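You operate a simulated robot arm through the tools that you are given. There is no shell and no other tool.

The job below is to be done with a simulated two-armed robot. You get a single attempt, and the scene is never put back.

## Task
Trim the bench unit's current to the test card, log it and stop.
Fine: switch off and let it coast down.

The check looks at the end state, three seconds after you hand in, the way a careful person would. Anything else that was tipped, shoved, dropped, spilled or broken makes it a failure.

## Robot
Two 6-joint arms with two-finger grippers on one trunk, on a base that moves. Base frame: it is fixed to the floor where the robot stands at the start and does not move with it; the origin is under the middle of the robot, x ahead of it, y to its left, z up. Units: mm, degrees, N and s.
The left shoulder is at the start at [70, 148, 1388], the right one opposite. With the tool pointing down near the work surface each hand reaches from about 380 to 660 mm from the robot's upright axis, wherever it stands, measured 20 degrees to its own side. Places, roughly: black cap [-1500, -3000, 750]; black sensor [-1250, -2500, 1000]; blue cap [-2000, -3000, 250]; duct collar [-2000, -3250, 250]; green cap nut [-1200, -2300, 900]; green marker [-1000, -2500, 1000]; green probe [-1000, -2500, 1000]; grey hood [-1750, -2750, 250]; grey hose [-2000, -3000, 750]; hand pump [-1800, -2900, 800]; log button [-1700, -2800, 800]; louvred grey unit [-1000, -2250, 250]; orange clamp [-1300, -2300, 800]; orange damper [-1400, -2500, 900]; orange hood [-1250, -2750, 750]; orange hose [-1750, -3250, 750]; orange marker [-1000, -2500, 1000]; orange probe [-1000, -2250, 1000]; orange test button [-1000, -2200, 800]; orange vent valve [-1800, -3000, 800]; pale cap [-1750, -3000, 250]; run switch [-1600, -2800, 800]; seal one [-1100, -2400, 900]; seal three [-1200, -2500, 900]; seal two [-1200, -2500, 900]; small cream unit [-1000, -2000, 750]; small guard [-2100, -3200, 900]; step slider [-1600, -2700, 800]; supply switch [-2100, -3300, 800]; tall black capacitor [-2250, -3250, 750]; tall blue capacitor [-2250, -3250, 750]; tall silver capacitor [-2000, -3250, 750]; test card [-1500, -3000, 900]; test controller [-1600, -2800, 800]; tester cover [-1000, -2100, 900]; tester knob [-1100, -2200, 800]; trim knob [-1500, -2700, 800]; trip knob [-1900, -3200, 800]; turn switch [-1600, -2800, 800]; white hose [-2000, -3000, 750]; yellow bleed button [-2200, -3400, 800]; zero knob [-1800, -3100, 800]. Payload 2.45 kg a hand.
The TCP of each hand is the grasp point between the finger pads, 30 mm short of the fingertips. In the tool frame z runs along the fingers and y along their closing line. The gripper opens to 106 mm; its body begins 79 mm behind the TCP.
Orientation is that of the tool frame in the base frame, as [roll, pitch, yaw] about the fixed x, y, z axes, in that order (R = Rz(yaw) Ry(pitch) Rx(roll)). With the fingers straight down and closing along the base's y, the tool's x points along the base's -x, its y along +y and its z along -z.

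## Interface
- The arms move only by the tool step_arm. It takes "left_commands", "right_commands" or both (then of equal length, played together; a hand with none holds still); each is a list of rows, each an object of numbers (a shift or turn left out is 0, a gripper value left out holds the last): "ax", "ay", "az": the turn, a rotation vector about the tool's x, y, z in degrees; "tx", "ty", "tz": the shift along the tool's x, y, z in cm; "claw": the opening, from 0 (shut) to 1 (fully open). In form: [{"ax": .., "ay": .., "az": .., "tx": .., "ty": .., "tz": .., "claw": ..}, ...]. A call has 1 to 20 rows; each row is the pose to reach, as a shift and turn from the pose commanded when the call began, along the tool's axes at that moment. Rows are played at 5 a second. More than 50 mm and 8.6 degrees between two rows, or a gripper value outside its range, and nothing of the call is played. A pose out of reach is approached as far as the arm can. The call stops where the force on the tool passes 40 N (or 10 N more than at its start, if that is more) or the arm is blocked; 0.2 s more then pass. Each finger travels about 72 mm/s and halts on what it meets, pressing with about 20 N; the grip force reading is that of the motor and also rises with nothing between the fingers. The clock runs only during rows and for 0.2 s after the last one: add rows that repeat a pose to give the fingers time. The reply holds the time, the measured pose of the TCP, the force on the tool along the base axes, the opening and the grip force, in the units named above and with some noise, with the torque about the TCP (base axes, N m) and any sound that the robot's microphone picked up, and new pictures: "views" is both (left out), scene, wrist or none (wrist: the cameras of the hands that moved).
- Cameras (640 x 400 px; columns grow to the right, rows downward): "scene" is now at [132.1, 5.1, 1619.8]; the picture's right is [0.04, -1.00, 0.00], its down [-0.65, -0.03, -0.76] and it looks along [0.76, 0.03, -0.65] (base axes); focal length 291 px, centre (320, 200). "left" rides on the left gripper at [76, 2, -106] in its tool frame; the picture's right is [-0.02, 1.00, 0.00], its down [-0.78, -0.02, -0.62] and it looks along [-0.62, -0.01, 0.78] (tool axes); focal length 247 px, centre (320, 200). "right" rides on the right gripper at [76, -2, -106] in its tool frame; the picture's right is [0.02, 1.00, 0.00], its down [-0.78, 0.02, -0.62] and it looks along [-0.62, 0.01, 0.78] (tool axes); focal length 247 px, centre (320, 200). There is no depth. A picture from a camera that has moved, and an enlarged one, comes with that camera's place and axes in the base frame and with its lens. The place of the scene camera against the robot may be out by one fixed shift of up to 12 mm in any direction.
- raise_lower(by): slides the trunk up (or, below 0, down) by that many mm; the arms and the scene camera ride with it, the base frame stays. It gives what a move gives, with no picture.
- steer(legs): drives the robot by 1 to 6 legs, each [ahead, left, turn to the left] in mm, mm and degrees, along the robot's own axes; the way and the turn of a leg run together, so that a leg with both is an arc; at most 1500 mm and 180 degrees a leg. The arms and the cameras ride along, it lands a little off, and it stops where it bumps. It gives what a move gives, and a new picture of the scene camera.
- turn_head(pan, tilt): turns the head with the scene camera to pan (to the left, within 86 degrees either way) and tilt (down, from -29 to 69), counted from straight ahead of the robot. It gives what a move gives, and a new picture of the scene camera.
- inspect(camera, box): a new picture of the part [left, top, right, bottom] of that camera's present view, enlarged. No time passes.
- job_done(): hands the job in; it is judged then, once.

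Nothing tells you exact positions but the pictures and the camera data. Unless the task says otherwise, let go and move clear before handing in.

The tools are called after "Request:" as name(argument=value, ...) on one line, values as JSON. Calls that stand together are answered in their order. step_arm: Moves the arms, as the interface text tells. Its arguments: {"type":"object","properties":{"left_commands":{"type":"array","items":{"type":"object","properties":{"ax":{"type":"number"},"ay":{"type":"number"},"az":{"type":"number"},"tx":{"type":"number"},"ty":{"type":"number"},"tz":{"type":"number"},"claw":{"type":"number"}}}},"right_commands":{"type":"array","items":{"type":"object","properties":{"ax":{"type":"number"},"ay":{"type":"number"},"az":{"type":"number"},"tx":{"type":"number"},"ty":{"type":"number"},"tz":{"type":"number"},"claw":{"type":"number"}}}},"views":{"type":"string","enum":["both","scene","wrist","none"]}},"required":[]} The other tools are called the same way: raise_lower (by) moves the trunk up or down; steer (legs) drives the base; turn_head (pan, tilt) turns the head that bears the scene camera; inspect (camera, box) takes an enlarged picture of a part of a camera's view; job_done () hands the job in.

At the start:

```text
time: 0.0
left_tcp_pos: [535.1, 280.1, 1009.1]
left_ee_rot: [-180.0, 0.0, 180.0]
left_ft_force: [0.0, 0.4, -0.6]
left_ft_torque: [0.05, -0.03, -0.01]
left_gripper_width: 105.9
left_grasp_force: 0.2
right_tcp_pos: [398.0, -179.4, 979.0]
right_ee_rot: [-180.0, -0.1, 180.0]
right_ft_force: [-1.1, 0.3, -0.6]
right_ft_torque: [0.03, 0.02, -0.02]
right_gripper_width: 106.4
right_grasp_force: 0.1
trunk travel left (down, up): [-861.0, 79.0]
robot x, y, heading: [4.3, -2.6, 0.1]
head pan, tilt (commanded): [2.3, 40.9]
```

scene: 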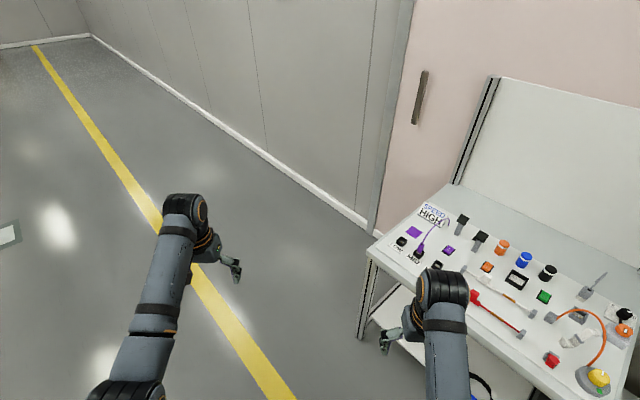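
right: 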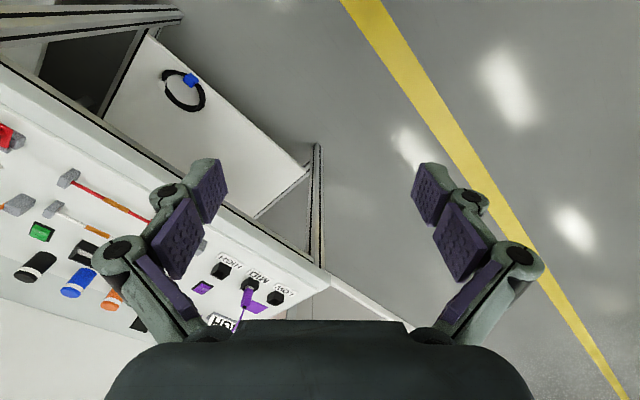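
left: 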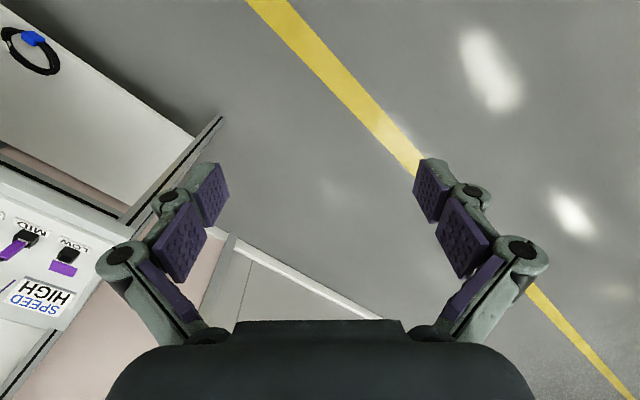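

I see a bench to the front right with a "SPEED HIGH" card, which doesn't match the listed places. The bench unit and its test controller should be behind me to the right, near [-1600, -2800, 800]. I'll look around with the head before driving.

Request:
turn_head(pan=-86, tilt=25)

```text
time: 1.6
left_tcp_pos: [535.0, 279.9, 1008.2]
left_ee_rot: [180.0, 0.0, 179.9]
left_ft_force: [0.1, -0.3, -0.1]
left_ft_torque: [0.01, -0.01, 0.0]
left_gripper_width: 105.8
left_grasp_force: 0.0
right_tcp_pos: [397.0, -180.9, 978.6]
right_ee_rot: [180.0, 0.1, 179.9]
right_ft_force: [0.9, 0.7, 0.2]
right_ft_torque: [0.0, -0.03, -0.01]
right_gripper_width: 105.7
right_grasp_force: 0.1
trunk travel left (down, up): [-861.0, 79.0]
robot x, y, heading: [-2.3, -1.9, -0.1]
head pan, tilt (commanded): [-85.9, 25.0]
camera scene: at [54.3, -90.1, 1644.4], right [-1.0, -0.07, 0.0], down [-0.03, 0.42, -0.91], along [0.06, -0.9, -0.42], focal length 291 px, centre (320, 200)
```

scene: 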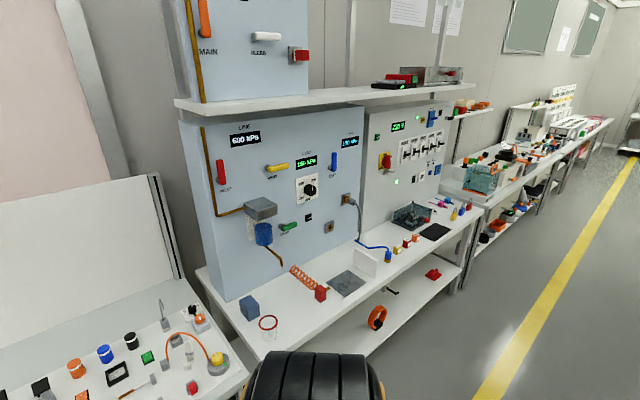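

Request:
inspect(camera="scene", box=[440, 60, 640, 185])

Request:
inspect(camera="scene", box=[360, 80, 520, 300])

```text
3.20 times, centred on (540, 122) of scene
camera zoom: at [54.3, -90.1, 1644.4], right [-1.0, -0.07, 0.0], down [-0.03, 0.42, -0.91], along [0.06, -0.9, -0.42], focal length 932 px, centre (-384, 448)
```

zoom: 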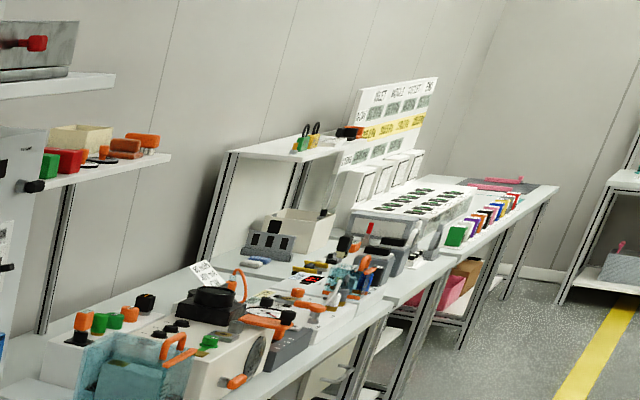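

```text
1.82 times, centred on (440, 190) of scene
camera zoom: at [54.3, -90.1, 1644.4], right [-1.0, -0.07, 0.0], down [-0.03, 0.42, -0.91], along [0.06, -0.9, -0.42], focal length 529 px, centre (102, 218)
```

zoom: 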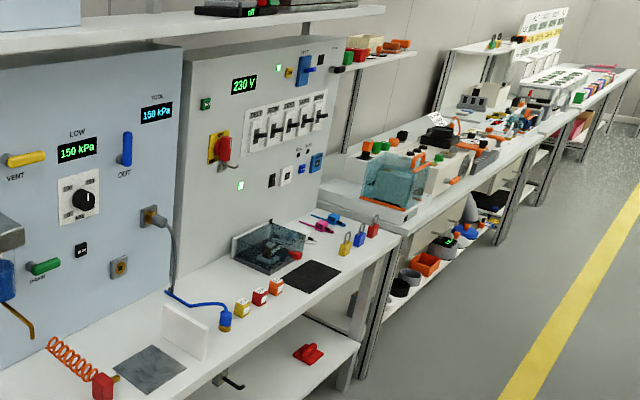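

The row of benches runs diagonally, along about (-0.7, -0.7). The test controller with its card is the third bench along. I'll turn right by 45° to face the wall, then look along the aisle before driving sideways.

Request:
steer(legs=[[0, 0, -45]])

Request:
turn_head(pan=-60, tilt=25)

```text
time: 4.1
left_tcp_pos: [576.2, -181.0, 1008.4]
left_ee_rot: [180.0, 0.0, 134.9]
left_ft_force: [-0.6, -0.2, -0.2]
left_ft_torque: [0.01, 0.0, 0.0]
left_gripper_width: 105.9
left_grasp_force: 0.1
right_tcp_pos: [152.4, -407.2, 979.0]
right_ee_rot: [-179.9, -0.1, 135.1]
right_ft_force: [-0.7, 0.0, 0.8]
right_ft_torque: [0.01, 0.03, -0.02]
right_gripper_width: 106.0
right_grasp_force: 0.0
trunk travel left (down, up): [-861.0, 79.0]
robot x, y, heading: [-0.6, 1.8, -45.3]
head pan, tilt (commanded): [-85.9, 25.0]
camera scene: at [-27.2, -103.0, 1644.4], right [-0.76, 0.66, 0.0], down [0.28, 0.32, -0.91], along [-0.59, -0.68, -0.42], focal length 291 px, centre (320, 200)
```

scene: 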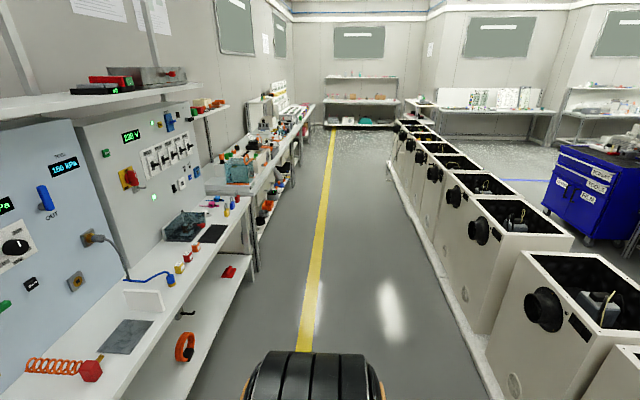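

```text
time: 5.0
left_tcp_pos: [574.5, -180.4, 1009.5]
left_ee_rot: [180.0, 0.0, 134.9]
left_ft_force: [0.1, -0.3, 1.1]
left_ft_torque: [-0.02, -0.06, -0.01]
left_gripper_width: 105.9
left_grasp_force: 0.0
right_tcp_pos: [153.5, -408.5, 979.7]
right_ee_rot: [-180.0, -0.1, 135.0]
right_ft_force: [0.8, 0.4, 0.2]
right_ft_torque: [0.01, -0.01, -0.02]
right_gripper_width: 105.8
right_grasp_force: 0.1
trunk travel left (down, up): [-861.0, 79.0]
robot x, y, heading: [1.1, -0.9, -45.0]
head pan, tilt (commanded): [-60.0, 25.0]
camera scene: at [8.9, -122.6, 1644.4], right [-0.97, 0.26, 0.0], down [0.11, 0.41, -0.91], along [-0.24, -0.88, -0.42], focal length 291 px, centre (320, 200)
```

scene: 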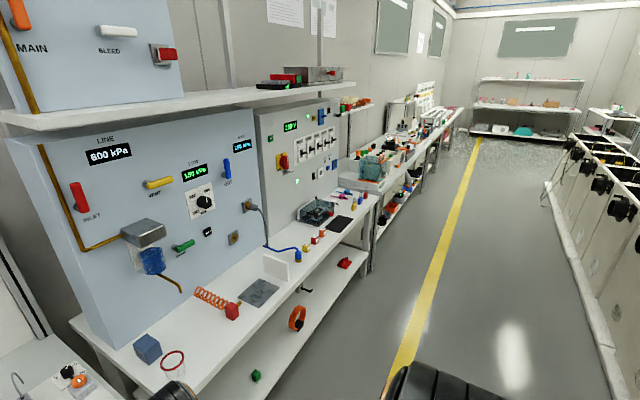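

The aisle between the yellow line and the row of white housings is clear. I'll back off a little and drive sideways along the row to the test controller.

Request:
steer(legs=[[-100, 0, 0], [0, -1500, 0], [0, -1500, 0]])

Request:
turn_head(pan=0, tilt=35)

```text
time: 20.2
left_tcp_pos: [-1631.2, -2229.3, 1008.5]
left_ee_rot: [-179.9, 0.0, 134.4]
left_ft_force: [-0.4, 0.5, 0.3]
left_ft_torque: [0.0, 0.0, 0.0]
left_gripper_width: 105.9
left_grasp_force: 0.2
right_tcp_pos: [-2055.4, -2452.3, 980.0]
right_ee_rot: [-180.0, 0.0, 134.4]
right_ft_force: [0.0, -0.3, 0.0]
right_ft_torque: [-0.02, 0.0, 0.03]
right_gripper_width: 106.2
right_grasp_force: 0.1
trunk travel left (down, up): [-861.0, 79.0]
robot x, y, heading: [-2205.8, -2045.2, -45.7]
head pan, tilt (commanded): [-60.0, 25.0]
camera scene: at [-2197.7, -2165.9, 1644.4], right [-0.96, 0.27, 0.0], down [0.11, 0.41, -0.91], along [-0.24, -0.87, -0.42], focal length 291 px, centre (320, 200)
```

scene: 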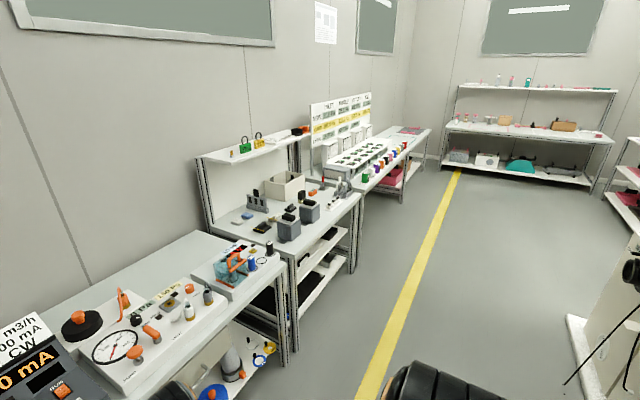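

```text
time: 21.5
left_tcp_pos: [-1632.9, -2231.2, 1008.5]
left_ee_rot: [-180.0, 0.0, 134.4]
left_ft_force: [0.2, 0.2, 0.8]
left_ft_torque: [0.01, 0.01, -0.02]
left_gripper_width: 106.0
left_grasp_force: 0.0
right_tcp_pos: [-2055.9, -2453.2, 978.6]
right_ee_rot: [180.0, 0.1, 134.3]
right_ft_force: [-0.2, -0.3, -0.3]
right_ft_torque: [-0.05, -0.02, -0.02]
right_gripper_width: 105.7
right_grasp_force: 0.1
trunk travel left (down, up): [-861.0, 79.0]
robot x, y, heading: [-2209.0, -2042.7, -45.8]
head pan, tilt (commanded): [0.0, 35.0]
camera scene: at [-2111.7, -2140.5, 1628.6], right [-0.71, -0.7, 0.0], down [-0.4, 0.41, -0.82], along [0.57, -0.59, -0.57], focal length 291 px, centre (320, 200)
```

scene: 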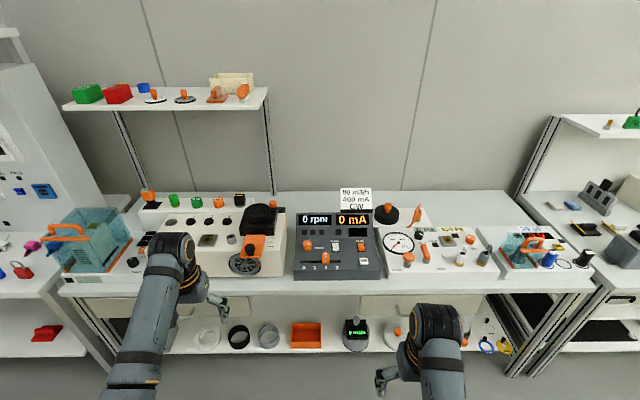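

Request:
inspect(camera="scene", box=[280, 180, 400, 290])

Request:
inspect(camera="scene", box=[120, 180, 300, 290])

Request:
inspect(camera="scene", box=[360, 180, 610, 300])

Request:
inspect(camera="scene", box=[140, 290, 500, 400])

```text
3.64 times, centred on (340, 235) of scene
camera zoom: at [-2111.7, -2140.5, 1628.6], right [-0.71, -0.7, 0.0], down [-0.4, 0.41, -0.82], along [0.57, -0.59, -0.57], focal length 1059 px, centre (247, 73)
```

zoom: 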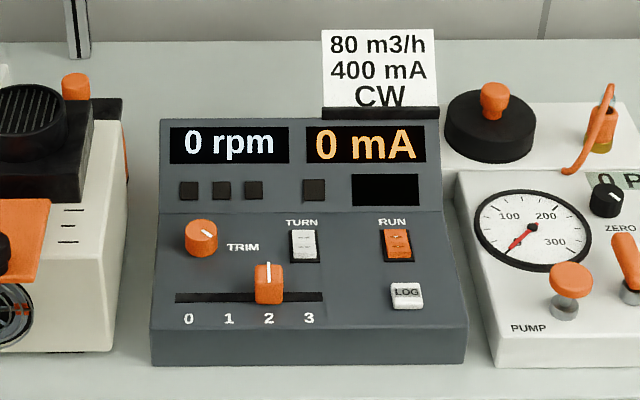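

```text
3.56 times, centred on (210, 235) of scene
camera zoom: at [-2111.7, -2140.5, 1628.6], right [-0.71, -0.7, 0.0], down [-0.4, 0.41, -0.82], along [0.57, -0.59, -0.57], focal length 1035 px, centre (711, 76)
```

zoom: 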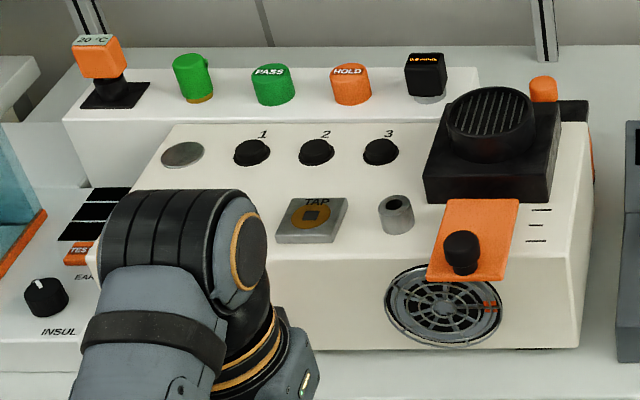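

```text
2.56 times, centred on (485, 240) of scene
camera zoom: at [-2111.7, -2140.5, 1628.6], right [-0.71, -0.7, 0.0], down [-0.4, 0.41, -0.82], along [0.57, -0.59, -0.57], focal length 745 px, centre (-102, 98)
```

zoom: 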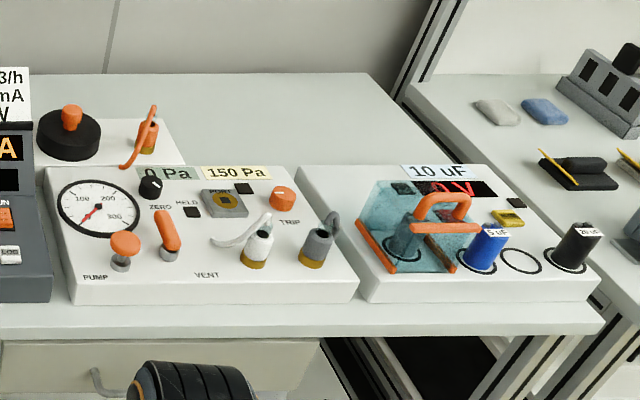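

```text
1.78 times, centred on (320, 345) of scene
camera zoom: at [-2111.7, -2140.5, 1628.6], right [-0.71, -0.7, 0.0], down [-0.4, 0.41, -0.82], along [0.57, -0.59, -0.57], focal length 518 px, centre (320, -58)
```

zoom: 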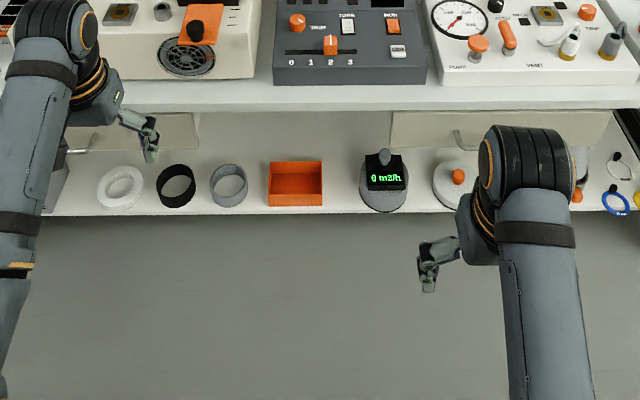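

The test controller is ahead, its card reading "80 m3/h, 400 mA, CW", with trim knob, TURN, RUN, slider (at 2) and LOG. I'll pull the left hand in so that it clears the bench unit, then drive closer.

Request:
step_arm(left_commands=[{"tx": 3, "ty": -3, "tz": -2, "claw": 0.5}, {"tx": 6, "ty": -6, "tz": -4, "claw": 0.3}, {"tx": 9, "ty": -8, "tz": -6, "claw": 0.2}, {"tx": 12, "ty": -10, "tz": -8, "claw": 0.1}, {"tx": 13, "ty": -11, "tz": -8, "claw": 0.1}, {"tx": 13, "ty": -11, "tz": -8, "claw": 0.1}], right_commands=[{"tz": -2, "claw": 0.5}, {"tz": -4, "claw": 0.3}, {"tz": -6, "claw": 0.2}, {"tz": -8, "claw": 0.1}, {"tz": -8, "claw": 0.1}, {"tz": -8, "claw": 0.1}], views="scene")

```text
time: 22.4
left_tcp_pos: [-1733.7, -2241.2, 1002.2]
left_ee_rot: [179.8, 0.3, 134.4]
left_ft_force: [-0.1, -0.6, 0.7]
left_ft_torque: [-0.02, -0.04, -0.02]
left_gripper_width: 11.3
left_grasp_force: 0.0
left hand out of reach, approached as far as the arm can: row 1, 2, 3, 4
right_tcp_pos: [-2093.5, -2482.7, 1009.4]
right_ee_rot: [-168.6, 0.9, 134.9]
right_ft_force: [-0.7, 0.2, 0.6]
right_ft_torque: [0.0, -0.02, 0.0]
right_gripper_width: 11.3
right_grasp_force: 0.0
right hand out of reach, approached as far as the arm can: row 1, 2, 3, 4
trunk travel left (down, up): [-861.0, 79.0]
robot x, y, heading: [-2205.4, -2043.7, -45.6]
head pan, tilt (commanded): [0.0, 35.0]
stopped in row 4 (right hand): the arm was blocked; the commanded pose is now the measured one
camera scene: at [-2112.7, -2140.1, 1628.7], right [-0.71, -0.7, 0.0], down [-0.4, 0.41, -0.82], along [0.57, -0.59, -0.57], focal length 291 px, centre (320, 200)
```

scene: 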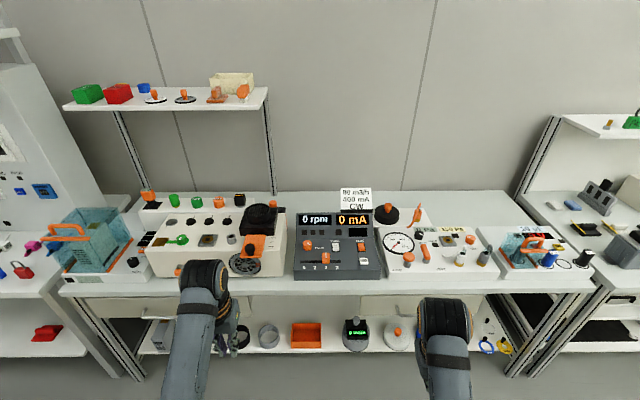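

Request:
raise_lower(by=70)

Request:
step_arm(left_commands=[{"ty": -2}, {"ty": -4}, {"ty": -6}, {"ty": -6}], right_commands=[{"ax": -4, "tz": 1}, {"ax": -8, "tz": 2}, {"ax": -11.4, "tz": 3}, {"ax": -11.4, "tz": 3}], views="scene")

```text
time: 23.5
left_tcp_pos: [-1733.0, -2240.1, 1070.4]
left_ee_rot: [179.8, 0.3, 134.5]
left_ft_force: [0.4, 0.3, -0.2]
left_ft_torque: [0.02, 0.0, 0.0]
left_gripper_width: 10.5
left_grasp_force: 0.1
right_tcp_pos: [-2092.7, -2482.3, 1078.8]
right_ee_rot: [-168.6, 0.8, 134.9]
right_ft_force: [0.1, -0.2, 0.8]
right_ft_torque: [0.02, 0.0, -0.02]
right_gripper_width: 10.6
right_grasp_force: 0.1
trunk travel left (down, up): [-931.0, 9.0]
robot x, y, heading: [-2203.9, -2043.4, -45.6]
head pan, tilt (commanded): [0.0, 35.0]
```

```text
time: 24.7
left_tcp_pos: [-1741.8, -2253.1, 1066.0]
left_ee_rot: [174.3, 0.4, 135.8]
left_ft_force: [-0.1, -1.8, 0.0]
left_ft_torque: [0.02, -0.04, 0.01]
left_gripper_width: 10.7
left_grasp_force: 0.1
right_tcp_pos: [-2096.0, -2486.0, 1049.1]
right_ee_rot: [179.8, 0.8, 134.7]
right_ft_force: [-0.1, -0.8, -0.1]
right_ft_torque: [0.02, -0.03, -0.02]
right_gripper_width: 10.7
right_grasp_force: 0.0
right hand out of reach, approached as far as the arm can: row 1
trunk travel left (down, up): [-931.0, 9.0]
robot x, y, heading: [-2206.1, -2042.3, -45.5]
head pan, tilt (commanded): [0.0, 35.0]
stopped in row 4 (left hand): the arm was blocked; the commanded pose is now the measured one
camera scene: at [-2112.5, -2141.0, 1698.6], right [-0.71, -0.7, 0.0], down [-0.4, 0.41, -0.82], along [0.57, -0.58, -0.57], focal length 291 px, centre (320, 200)
```

scene: 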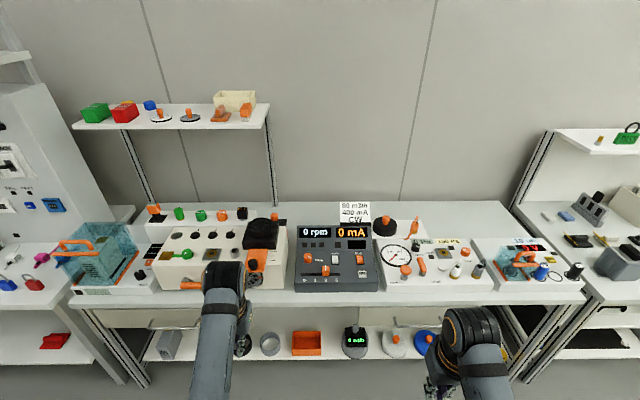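

Request:
steer(legs=[[300, -80, 0.5]])

```text
time: 26.7
left_tcp_pos: [-1588.1, -2516.4, 1067.6]
left_ee_rot: [174.4, 0.5, 136.0]
left_ft_force: [-0.3, -0.7, 0.0]
left_ft_torque: [-0.01, -0.02, 0.02]
left_gripper_width: 10.5
left_grasp_force: 0.1
right_tcp_pos: [-1941.7, -2751.9, 1049.1]
right_ee_rot: [179.9, 0.9, 135.1]
right_ft_force: [0.4, 0.1, 0.6]
right_ft_torque: [-0.04, -0.01, 0.03]
right_gripper_width: 10.5
right_grasp_force: 0.1
trunk travel left (down, up): [-931.0, 9.0]
robot x, y, heading: [-2055.2, -2308.8, -45.4]
head pan, tilt (commanded): [0.0, 35.0]
camera scene: at [-1960.6, -2405.7, 1698.9], right [-0.71, -0.7, 0.0], down [-0.4, 0.41, -0.82], along [0.58, -0.58, -0.57], focal length 291 px, centre (320, 200)
```

scene: 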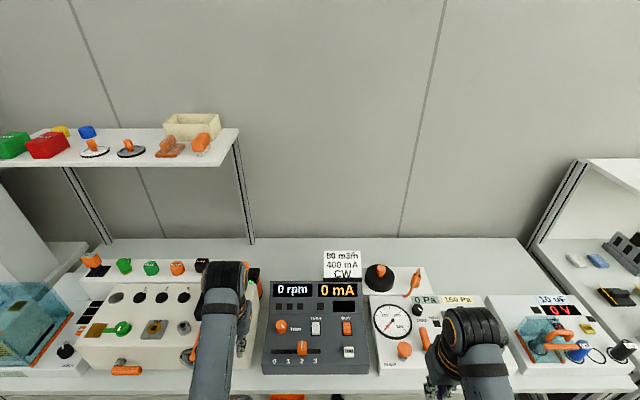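

Request:
steer(legs=[[90, -10, 0.4]])

Request:
turn_head(pan=0, tilt=52)

Request:
inspect(camera="scene", box=[220, 100, 420, 300])

```text
time: 27.9
left_tcp_pos: [-1532.2, -2582.5, 1068.5]
left_ee_rot: [174.3, 0.5, 136.6]
left_ft_force: [-0.5, -0.2, 0.1]
left_ft_torque: [-0.03, -0.05, 0.01]
left_gripper_width: 10.8
left_grasp_force: 0.1
right_tcp_pos: [-1884.1, -2821.6, 1051.3]
right_ee_rot: [179.8, 0.9, 135.5]
right_ft_force: [0.3, 0.0, 0.6]
right_ft_torque: [-0.01, -0.03, -0.05]
right_gripper_width: 10.6
right_grasp_force: 0.0
trunk travel left (down, up): [-931.0, 9.0]
robot x, y, heading: [-1997.9, -2382.5, -45.0]
head pan, tilt (commanded): [0.0, 35.0]
camera scene: at [-1906.0, -2473.3, 1699.2], right [-0.71, -0.71, 0.0], down [-0.4, 0.4, -0.82], along [0.58, -0.58, -0.57], focal length 291 px, centre (320, 200)
```

scene: 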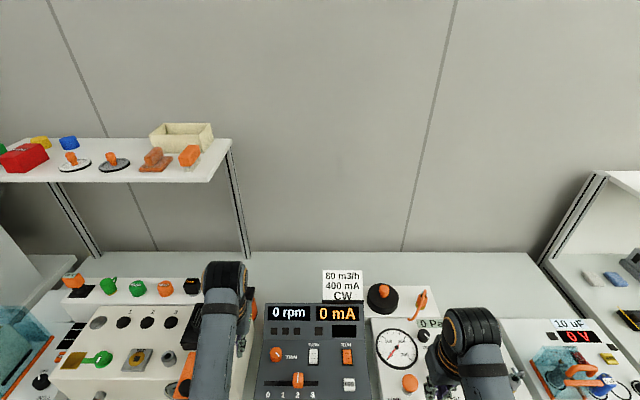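

```text
time: 28.6
left_tcp_pos: [-1529.1, -2587.3, 1065.0]
left_ee_rot: [174.2, 0.2, 136.5]
left_ft_force: [0.3, -0.4, -0.5]
left_ft_torque: [0.03, 0.01, 0.02]
left_gripper_width: 10.4
left_grasp_force: 0.1
right_tcp_pos: [-1880.7, -2825.2, 1048.3]
right_ee_rot: [179.8, 0.6, 135.5]
right_ft_force: [-0.3, -1.6, -0.7]
right_ft_torque: [0.03, 0.01, 0.03]
right_gripper_width: 10.9
right_grasp_force: 0.0
trunk travel left (down, up): [-931.0, 9.0]
robot x, y, heading: [-1999.0, -2382.5, -44.7]
head pan, tilt (commanded): [0.0, 52.0]
camera scene: at [-1909.5, -2471.2, 1674.1], right [-0.71, -0.71, 0.0], down [-0.56, 0.56, -0.61], along [0.44, -0.43, -0.79], focal length 291 px, centre (320, 200)
```

scene: 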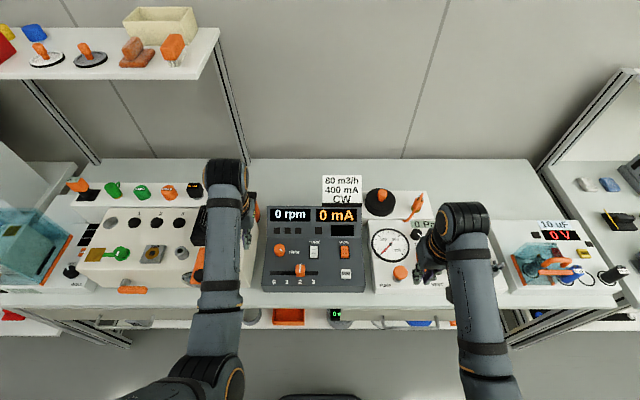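

```text
2.00 times, centred on (320, 200) of scene
camera zoom: at [-1909.5, -2471.2, 1674.1], right [-0.71, -0.71, 0.0], down [-0.56, 0.56, -0.61], along [0.44, -0.43, -0.79], focal length 582 px, centre (320, 200)
```

zoom: 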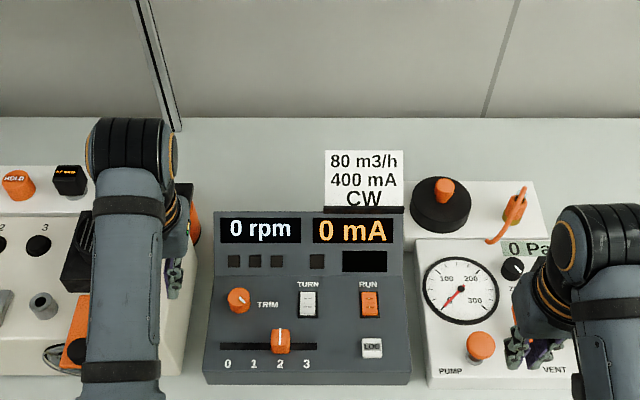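

Request:
inspect(camera="scene", box=[258, 200, 378, 300])

Request:
inspect(camera="scene", box=[285, 235, 360, 285])

Request:
inspect(camera="right", box=[0, 0, 640, 400])

Request:
inspect(camera="left", box=[0, 0, 640, 400])

```text
4.00 times, centred on (318, 250) of scene
camera zoom: at [-1909.5, -2471.2, 1674.1], right [-0.71, -0.71, 0.0], down [-0.56, 0.56, -0.61], along [0.44, -0.43, -0.79], focal length 1165 px, centre (328, 0)
```

zoom: 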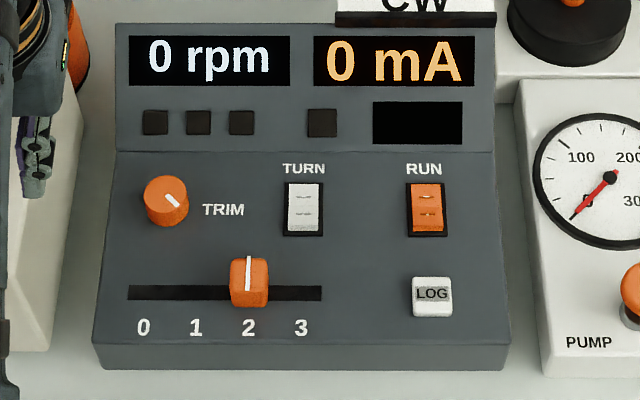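

```text
8.00 times, centred on (322, 260) of scene
camera zoom: at [-1909.5, -2471.2, 1674.1], right [-0.71, -0.71, 0.0], down [-0.56, 0.56, -0.61], along [0.44, -0.43, -0.79], focal length 2329 px, centre (300, -280)
```

zoom: 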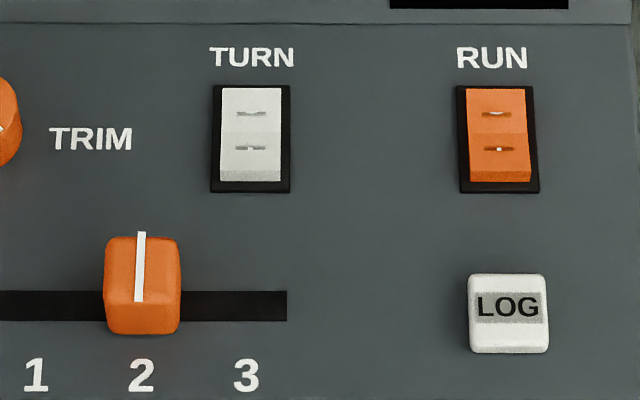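

```text
1.00 times, centred on (320, 200) of right (not enlarged: the box is as wide or as high as the picture)
camera zoom: at [-1938.1, -2772.5, 1154.8], right [0.69, 0.73, 0.0], down [0.56, -0.53, 0.63], along [0.46, -0.43, -0.78], focal length 247 px, centre (320, 200)
```

zoom: 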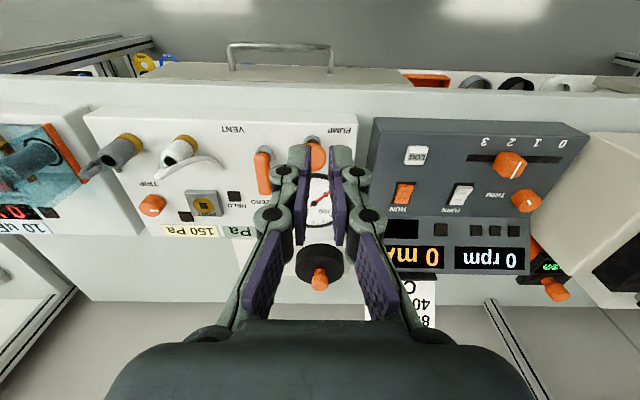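

```text
1.00 times, centred on (320, 200) of left (not enlarged: the box is as wide or as high as the picture)
camera zoom: at [-1589.8, -2539.5, 1171.0], right [0.7, 0.71, 0.1], down [0.51, -0.59, 0.62], along [0.5, -0.38, -0.78], focal length 247 px, centre (320, 200)
```

zoom: 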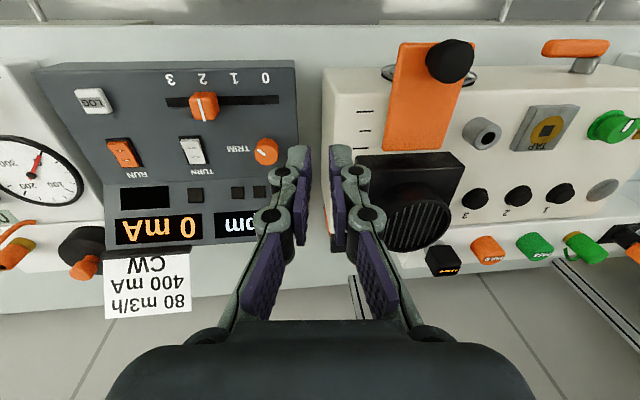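

Request:
inspect(camera="left", box=[70, 60, 300, 200])

Request:
inspect(camera="left", box=[95, 130, 225, 210])

Request:
inspect(camera="right", box=[380, 130, 600, 310])

Request:
inspect(camera="left", box=[310, 20, 640, 280])

```text
2.78 times, centred on (185, 130) of left
camera zoom: at [-1589.8, -2539.5, 1171.0], right [0.7, 0.71, 0.1], down [0.51, -0.59, 0.62], along [0.5, -0.38, -0.78], focal length 687 px, centre (696, 395)
```

zoom: 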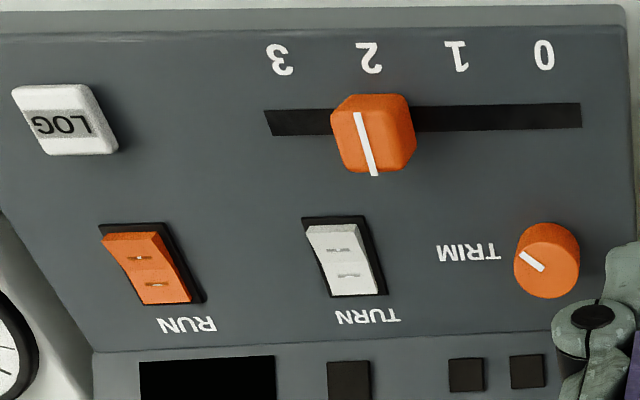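

```text
4.92 times, centred on (160, 170) of left
camera zoom: at [-1589.8, -2539.5, 1171.0], right [0.7, 0.71, 0.1], down [0.51, -0.59, 0.62], along [0.5, -0.38, -0.78], focal length 1216 px, centre (1108, 348)
```

zoom: 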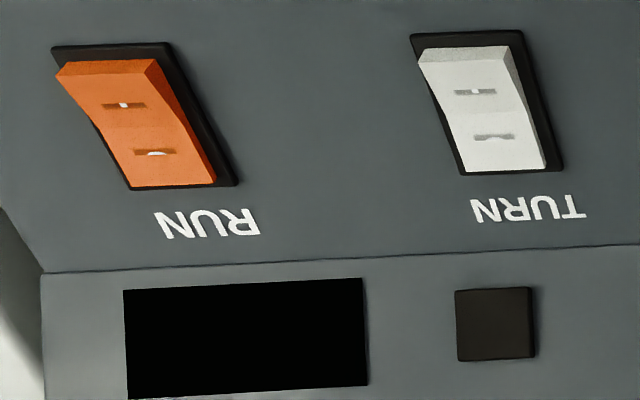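

```text
2.22 times, centred on (490, 220) of right
camera zoom: at [-1938.1, -2772.5, 1154.8], right [0.69, 0.73, 0.0], down [0.56, -0.53, 0.63], along [0.46, -0.43, -0.78], focal length 549 px, centre (-58, 156)
```

zoom: 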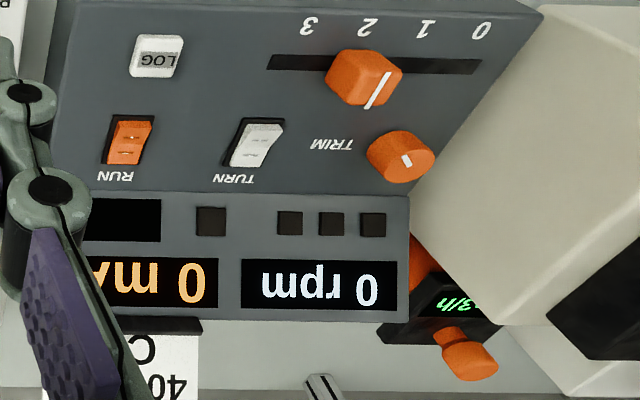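

```text
1.54 times, centred on (475, 150) of left
camera zoom: at [-1589.8, -2539.5, 1171.0], right [0.7, 0.71, 0.1], down [0.51, -0.59, 0.62], along [0.5, -0.38, -0.78], focal length 380 px, centre (82, 277)
```

zoom: 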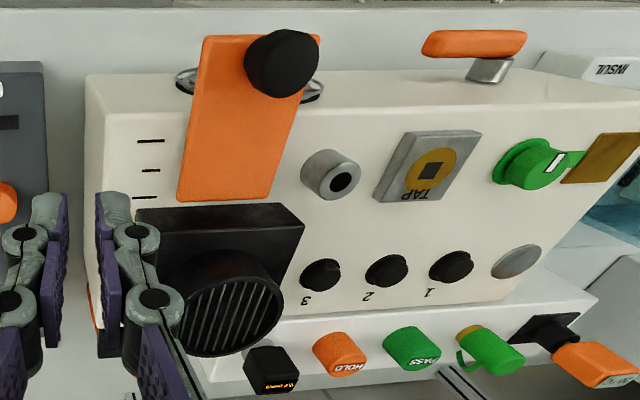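

The controller's RUN rocker, LOG button and trim knob are located (around [-1657,-2829,823], [-1697,-2789,821] and [-1500,-2689,846]). I'll bring the right hand above RUN and the left above the trim knob, staying high.

Request:
step_arm(left_commands=[{"tx": -2, "ty": -1.5, "ax": 2, "az": 0.5}, {"tx": -4, "ty": -3, "ax": 4, "az": 1}, {"tx": -6, "ty": -4, "ax": 5.8, "az": 1.3}, {"tx": -8, "ty": -5.2, "ax": 5.8, "az": 1.3}, {"tx": -9.3, "ty": -5.2, "ax": 5.8, "az": 1.3}, {"tx": -9.3, "ty": -5.2, "ax": 5.8, "az": 1.3, "claw": 0.8}, {"tx": -9.3, "ty": -5.2, "ax": 5.8, "az": 1.3, "claw": 0.8}], right_commands=[{"tx": -2.5, "ty": 2.5, "claw": 0}, {"tx": -5, "ty": 5}, {"tx": -8, "ty": 8}, {"tx": -11, "ty": 11}, {"tx": -13.5, "ty": 13.5}, {"tx": -15.7, "ty": 15.5}, {"tx": -15.7, "ty": 15.5}])

```text
time: 30.4
left_tcp_pos: [-1497.7, -2686.4, 1062.2]
left_ee_rot: [-179.9, 0.3, 135.2]
left_ft_force: [0.2, -0.3, 0.1]
left_ft_torque: [0.03, 0.02, 0.01]
left_gripper_width: 84.8
left_grasp_force: 0.1
right_tcp_pos: [-1695.1, -2864.9, 1043.9]
right_ee_rot: [-175.6, 1.0, 133.1]
right_ft_force: [0.4, -0.2, -0.1]
right_ft_torque: [-0.01, 0.0, 0.0]
right_gripper_width: 0.0
right_grasp_force: 20.0
trunk travel left (down, up): [-931.0, 9.0]
robot x, y, heading: [-1997.0, -2382.1, -44.7]
head pan, tilt (commanded): [0.0, 52.0]
stopped in row 7 (right hand): the arm was blocked; the commanded pose is now the measured one
camera scene: at [-1911.0, -2469.9, 1674.2], right [-0.71, -0.71, 0.0], down [-0.56, 0.56, -0.62], along [0.44, -0.43, -0.79], focal length 291 px, centre (320, 200)
camera right: at [-1744.2, -2803.8, 1149.2], right [0.71, 0.7, -0.08], down [0.57, -0.52, 0.63], along [0.4, -0.49, -0.77], focal length 247 px, centre (320, 200)
camera left: at [-1550.4, -2631.4, 1167.5], right [0.72, 0.69, 0.0], down [0.54, -0.56, 0.63], along [0.43, -0.45, -0.78], focal length 247 px, centre (320, 200)
```

scene: 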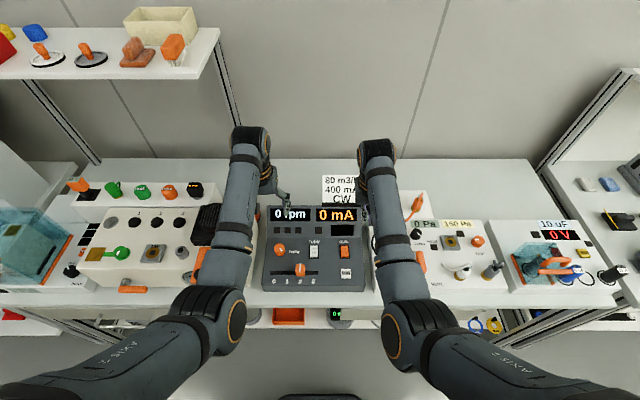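
right: 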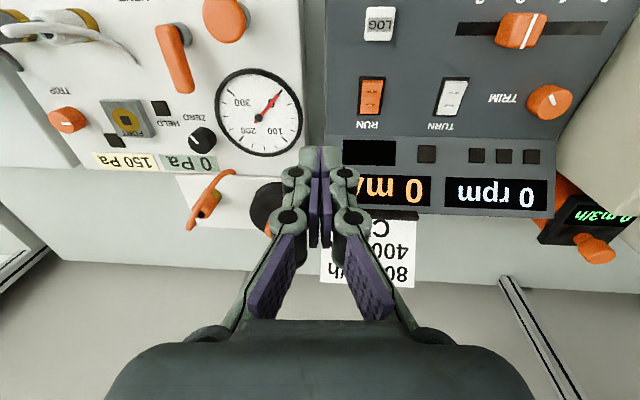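
left: 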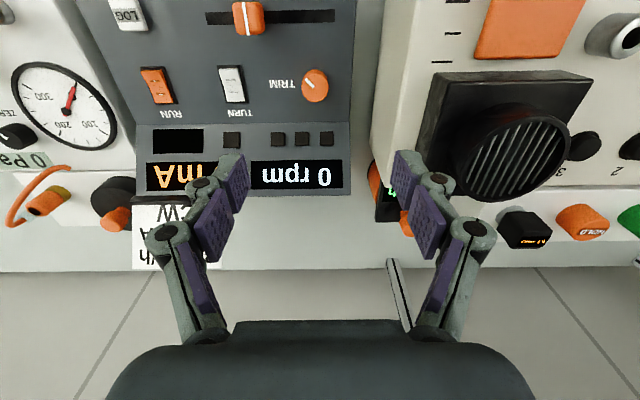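

Request:
raise_lower(by=-70)

Request:
step_arm(right_commands=[{"ax": -2, "az": -1, "ty": 1}, {"ax": -4.4, "az": -2, "ty": 2}, {"ax": -4.4, "az": -2, "ty": 3.5}, {"ax": -4.4, "az": -2, "ty": 5}, {"ax": -4.4, "az": -2, "ty": 5}])

```text
time: 31.5
left_tcp_pos: [-1497.1, -2686.4, 992.5]
left_ee_rot: [-179.9, 0.2, 135.2]
left_ft_force: [0.8, -0.9, -0.5]
left_ft_torque: [0.0, 0.01, 0.0]
left_gripper_width: 84.8
left_grasp_force: 0.1
right_tcp_pos: [-1694.4, -2864.5, 973.9]
right_ee_rot: [-175.7, 0.9, 133.2]
right_ft_force: [0.0, -0.4, -0.3]
right_ft_torque: [0.01, -0.02, -0.03]
right_gripper_width: 0.3
right_grasp_force: 20.2
trunk travel left (down, up): [-861.0, 79.0]
robot x, y, heading: [-1994.2, -2381.4, -45.1]
head pan, tilt (commanded): [0.0, 52.0]
```

```text
time: 32.9
left_tcp_pos: [-1497.6, -2687.0, 990.3]
left_ee_rot: [-179.9, 0.3, 135.1]
left_ft_force: [-0.1, -0.7, 0.2]
left_ft_torque: [0.01, -0.01, 0.03]
left_gripper_width: 84.8
left_grasp_force: 0.1
right_tcp_pos: [-1682.6, -2858.5, 963.8]
right_ee_rot: [-177.0, 0.9, 133.5]
right_ft_force: [-0.1, 0.3, 0.8]
right_ft_torque: [-0.07, 0.02, 0.04]
right_gripper_width: 0.0
right_grasp_force: 19.5
trunk travel left (down, up): [-861.0, 79.0]
robot x, y, heading: [-1997.6, -2382.5, -44.9]
head pan, tilt (commanded): [0.0, 52.0]
stopped in row 5 (right hand): the arm was blocked; the commanded pose is now the measured one
camera scene: at [-1911.1, -2469.2, 1604.2], right [-0.71, -0.71, 0.0], down [-0.56, 0.56, -0.62], along [0.44, -0.43, -0.79], focal length 291 px, centre (320, 200)
camera right: at [-1733.2, -2800.2, 1069.9], right [0.71, 0.7, -0.05], down [0.57, -0.53, 0.63], along [0.42, -0.48, -0.77], focal length 247 px, centre (320, 200)
```

scene: 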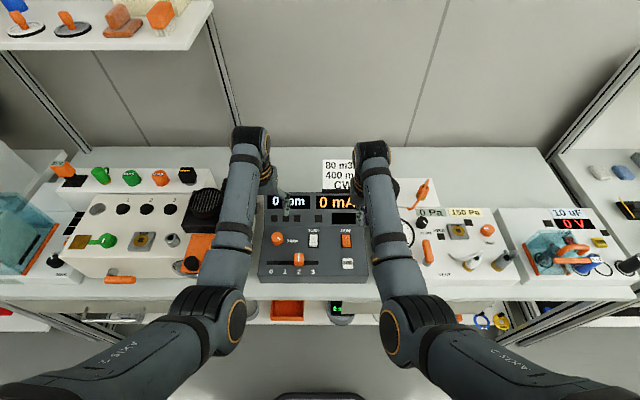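
right: 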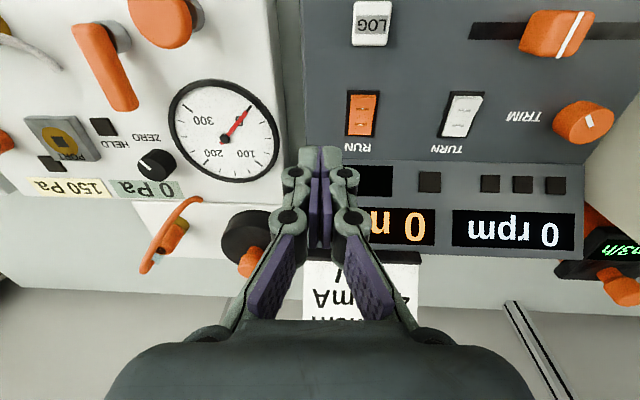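

The arms can't reach far inward, so I'll shift the base right by about 210 mm, letting the left hand work every control and the right wrist camera watch the displays. First I raise the trunk and pull the hands back.

Request:
raise_lower(by=70)

Request:
step_arm(left_commands=[{"tx": 2}, {"tx": 4}, {"tx": 6}, {"tx": 8}, {"tx": 8, "claw": 0}, {"tx": 8, "claw": 0}, {"tx": 8, "claw": 0}], right_commands=[{"tx": 2, "ty": -2, "ax": -1}, {"tx": 4, "ty": -4, "ax": -3, "az": -1}, {"tx": 6, "ty": -6, "ax": -3, "az": -2}, {"tx": 8, "ty": -7, "ax": -3, "az": -2}, {"tx": 10, "ty": -8, "ax": -3, "az": -2}, {"tx": 12, "ty": -8, "ax": -3, "az": -2}, {"tx": 12, "ty": -8, "ax": -3, "az": -2}], views="scene")

```text
time: 34.0
left_tcp_pos: [-1497.2, -2686.6, 1061.8]
left_ee_rot: [-179.9, 0.2, 135.2]
left_ft_force: [-0.6, -0.2, -0.5]
left_ft_torque: [0.04, -0.02, 0.01]
left_gripper_width: 84.9
left_grasp_force: 0.0
right_tcp_pos: [-1682.4, -2858.5, 1032.4]
right_ee_rot: [-177.2, 0.9, 133.6]
right_ft_force: [-0.9, 0.2, 0.3]
right_ft_torque: [-0.03, 0.02, 0.01]
right_gripper_width: 0.0
right_grasp_force: 19.6
trunk travel left (down, up): [-931.0, 9.0]
robot x, y, heading: [-1996.7, -2375.6, -44.8]
head pan, tilt (commanded): [0.0, 52.0]
```

```text
time: 35.8
left_tcp_pos: [-1508.0, -2635.6, 1098.8]
left_ee_rot: [177.0, 5.7, 136.1]
left_ft_force: [0.1, -0.1, 0.2]
left_ft_torque: [0.01, 0.0, 0.0]
left_gripper_width: 0.0
left_grasp_force: 19.3
right_tcp_pos: [-1822.2, -2824.5, 1036.2]
right_ee_rot: [179.8, 0.8, 135.6]
right_ft_force: [0.6, -0.5, 0.3]
right_ft_torque: [0.0, 0.0, -0.01]
right_gripper_width: 0.0
right_grasp_force: 19.9
trunk travel left (down, up): [-931.0, 9.0]
robot x, y, heading: [-1996.7, -2383.2, -44.9]
head pan, tilt (commanded): [0.0, 52.0]
stopped in row 7 (left hand): the arm was blocked; the commanded pose is now the measured one
camera scene: at [-1911.2, -2469.6, 1674.2], right [-0.71, -0.71, 0.0], down [-0.56, 0.56, -0.62], along [0.44, -0.43, -0.79], focal length 291 px, centre (320, 200)
```

scene: 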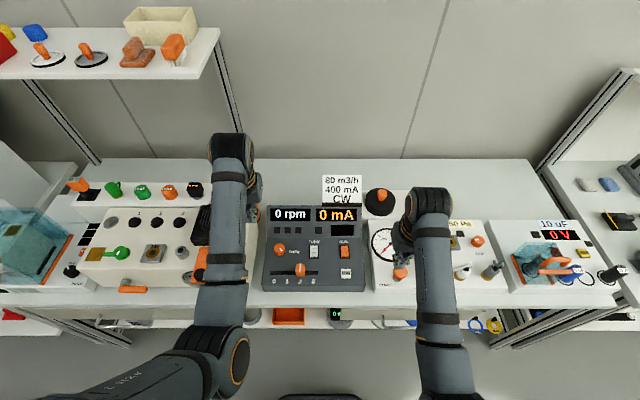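

Request:
steer(legs=[[25, -215, 0]])

Request:
raise_lower(by=-70)

Request:
step_arm(left_commands=[{"ax": 1.5, "ay": -2.5, "az": 0.5, "tz": 1}, {"ax": 3, "ay": -5.7, "az": 0.9, "tz": 2}, {"ax": 3, "ay": -5.7, "az": 0.9, "tz": 3}, {"ax": 3, "ay": -5.7, "az": 0.9, "tz": 3}])

```text
time: 37.5
left_tcp_pos: [-1640.5, -2802.9, 1097.9]
left_ee_rot: [177.1, 5.6, 136.1]
left_ft_force: [0.1, 1.1, 0.0]
left_ft_torque: [-0.01, 0.03, 0.03]
left_gripper_width: 0.1
left_grasp_force: 19.7
right_tcp_pos: [-1953.6, -2992.6, 1037.3]
right_ee_rot: [179.8, 0.8, 135.7]
right_ft_force: [0.7, 0.6, -0.3]
right_ft_torque: [0.0, 0.02, -0.01]
right_gripper_width: 0.1
right_grasp_force: 19.6
trunk travel left (down, up): [-931.0, 9.0]
robot x, y, heading: [-2127.8, -2552.7, -45.0]
head pan, tilt (commanded): [0.0, 52.0]
camera scene: at [-2042.1, -2635.5, 1674.3], right [-0.7, -0.71, 0.0], down [-0.56, 0.55, -0.62], along [0.44, -0.44, -0.79], focal length 291 px, centre (320, 200)
```

scene: 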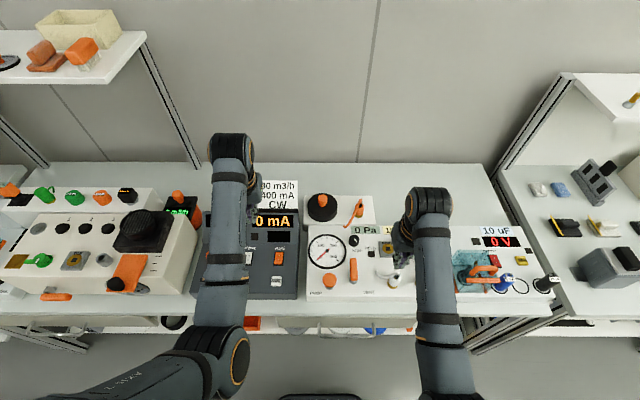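

```text
time: 38.6
left_tcp_pos: [-1641.8, -2805.2, 1027.2]
left_ee_rot: [177.0, 5.7, 136.1]
left_ft_force: [0.7, -0.5, 0.6]
left_ft_torque: [-0.02, -0.02, 0.0]
left_gripper_width: 0.0
left_grasp_force: 20.0
right_tcp_pos: [-1955.7, -2993.0, 966.4]
right_ee_rot: [179.8, 0.8, 135.7]
right_ft_force: [-0.5, -0.1, 0.4]
right_ft_torque: [-0.02, 0.0, -0.01]
right_gripper_width: 0.2
right_grasp_force: 19.9
trunk travel left (down, up): [-861.0, 79.0]
robot x, y, heading: [-2129.2, -2549.6, -44.6]
head pan, tilt (commanded): [0.0, 52.0]
```

```text
time: 39.6
left_tcp_pos: [-1639.7, -2804.0, 998.4]
left_ee_rot: [179.9, 11.2, 134.9]
left_ft_force: [0.1, 0.0, -0.1]
left_ft_torque: [-0.03, -0.02, 0.01]
left_gripper_width: 0.0
left_grasp_force: 20.3
right_tcp_pos: [-1956.1, -2993.4, 965.3]
right_ee_rot: [179.8, 0.8, 135.7]
right_ft_force: [-1.4, 0.6, -0.2]
right_ft_torque: [0.01, -0.01, 0.01]
right_gripper_width: 0.0
right_grasp_force: 20.2
trunk travel left (down, up): [-861.0, 79.0]
robot x, y, heading: [-2130.9, -2551.9, -44.7]
head pan, tilt (commanded): [0.0, 52.0]
camera scene: at [-2044.4, -2638.7, 1604.2], right [-0.71, -0.71, 0.0], down [-0.56, 0.56, -0.62], along [0.44, -0.43, -0.79], focal length 291 px, centre (320, 200)
camera left: at [-1704.8, -2736.7, 1087.2], right [0.72, 0.69, 0.01], down [0.44, -0.47, 0.76], along [0.53, -0.55, -0.65], focal length 247 px, centre (320, 200)
```

scene: 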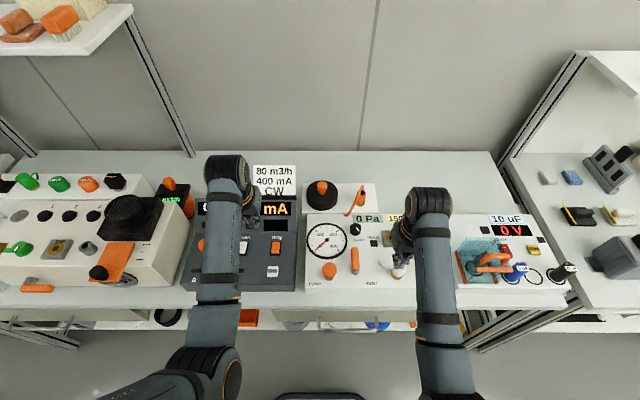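
left: 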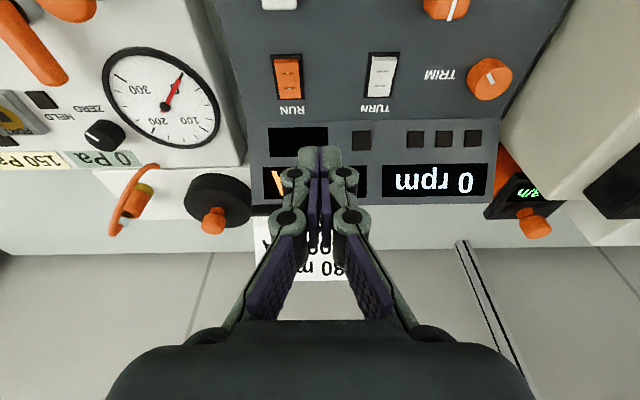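

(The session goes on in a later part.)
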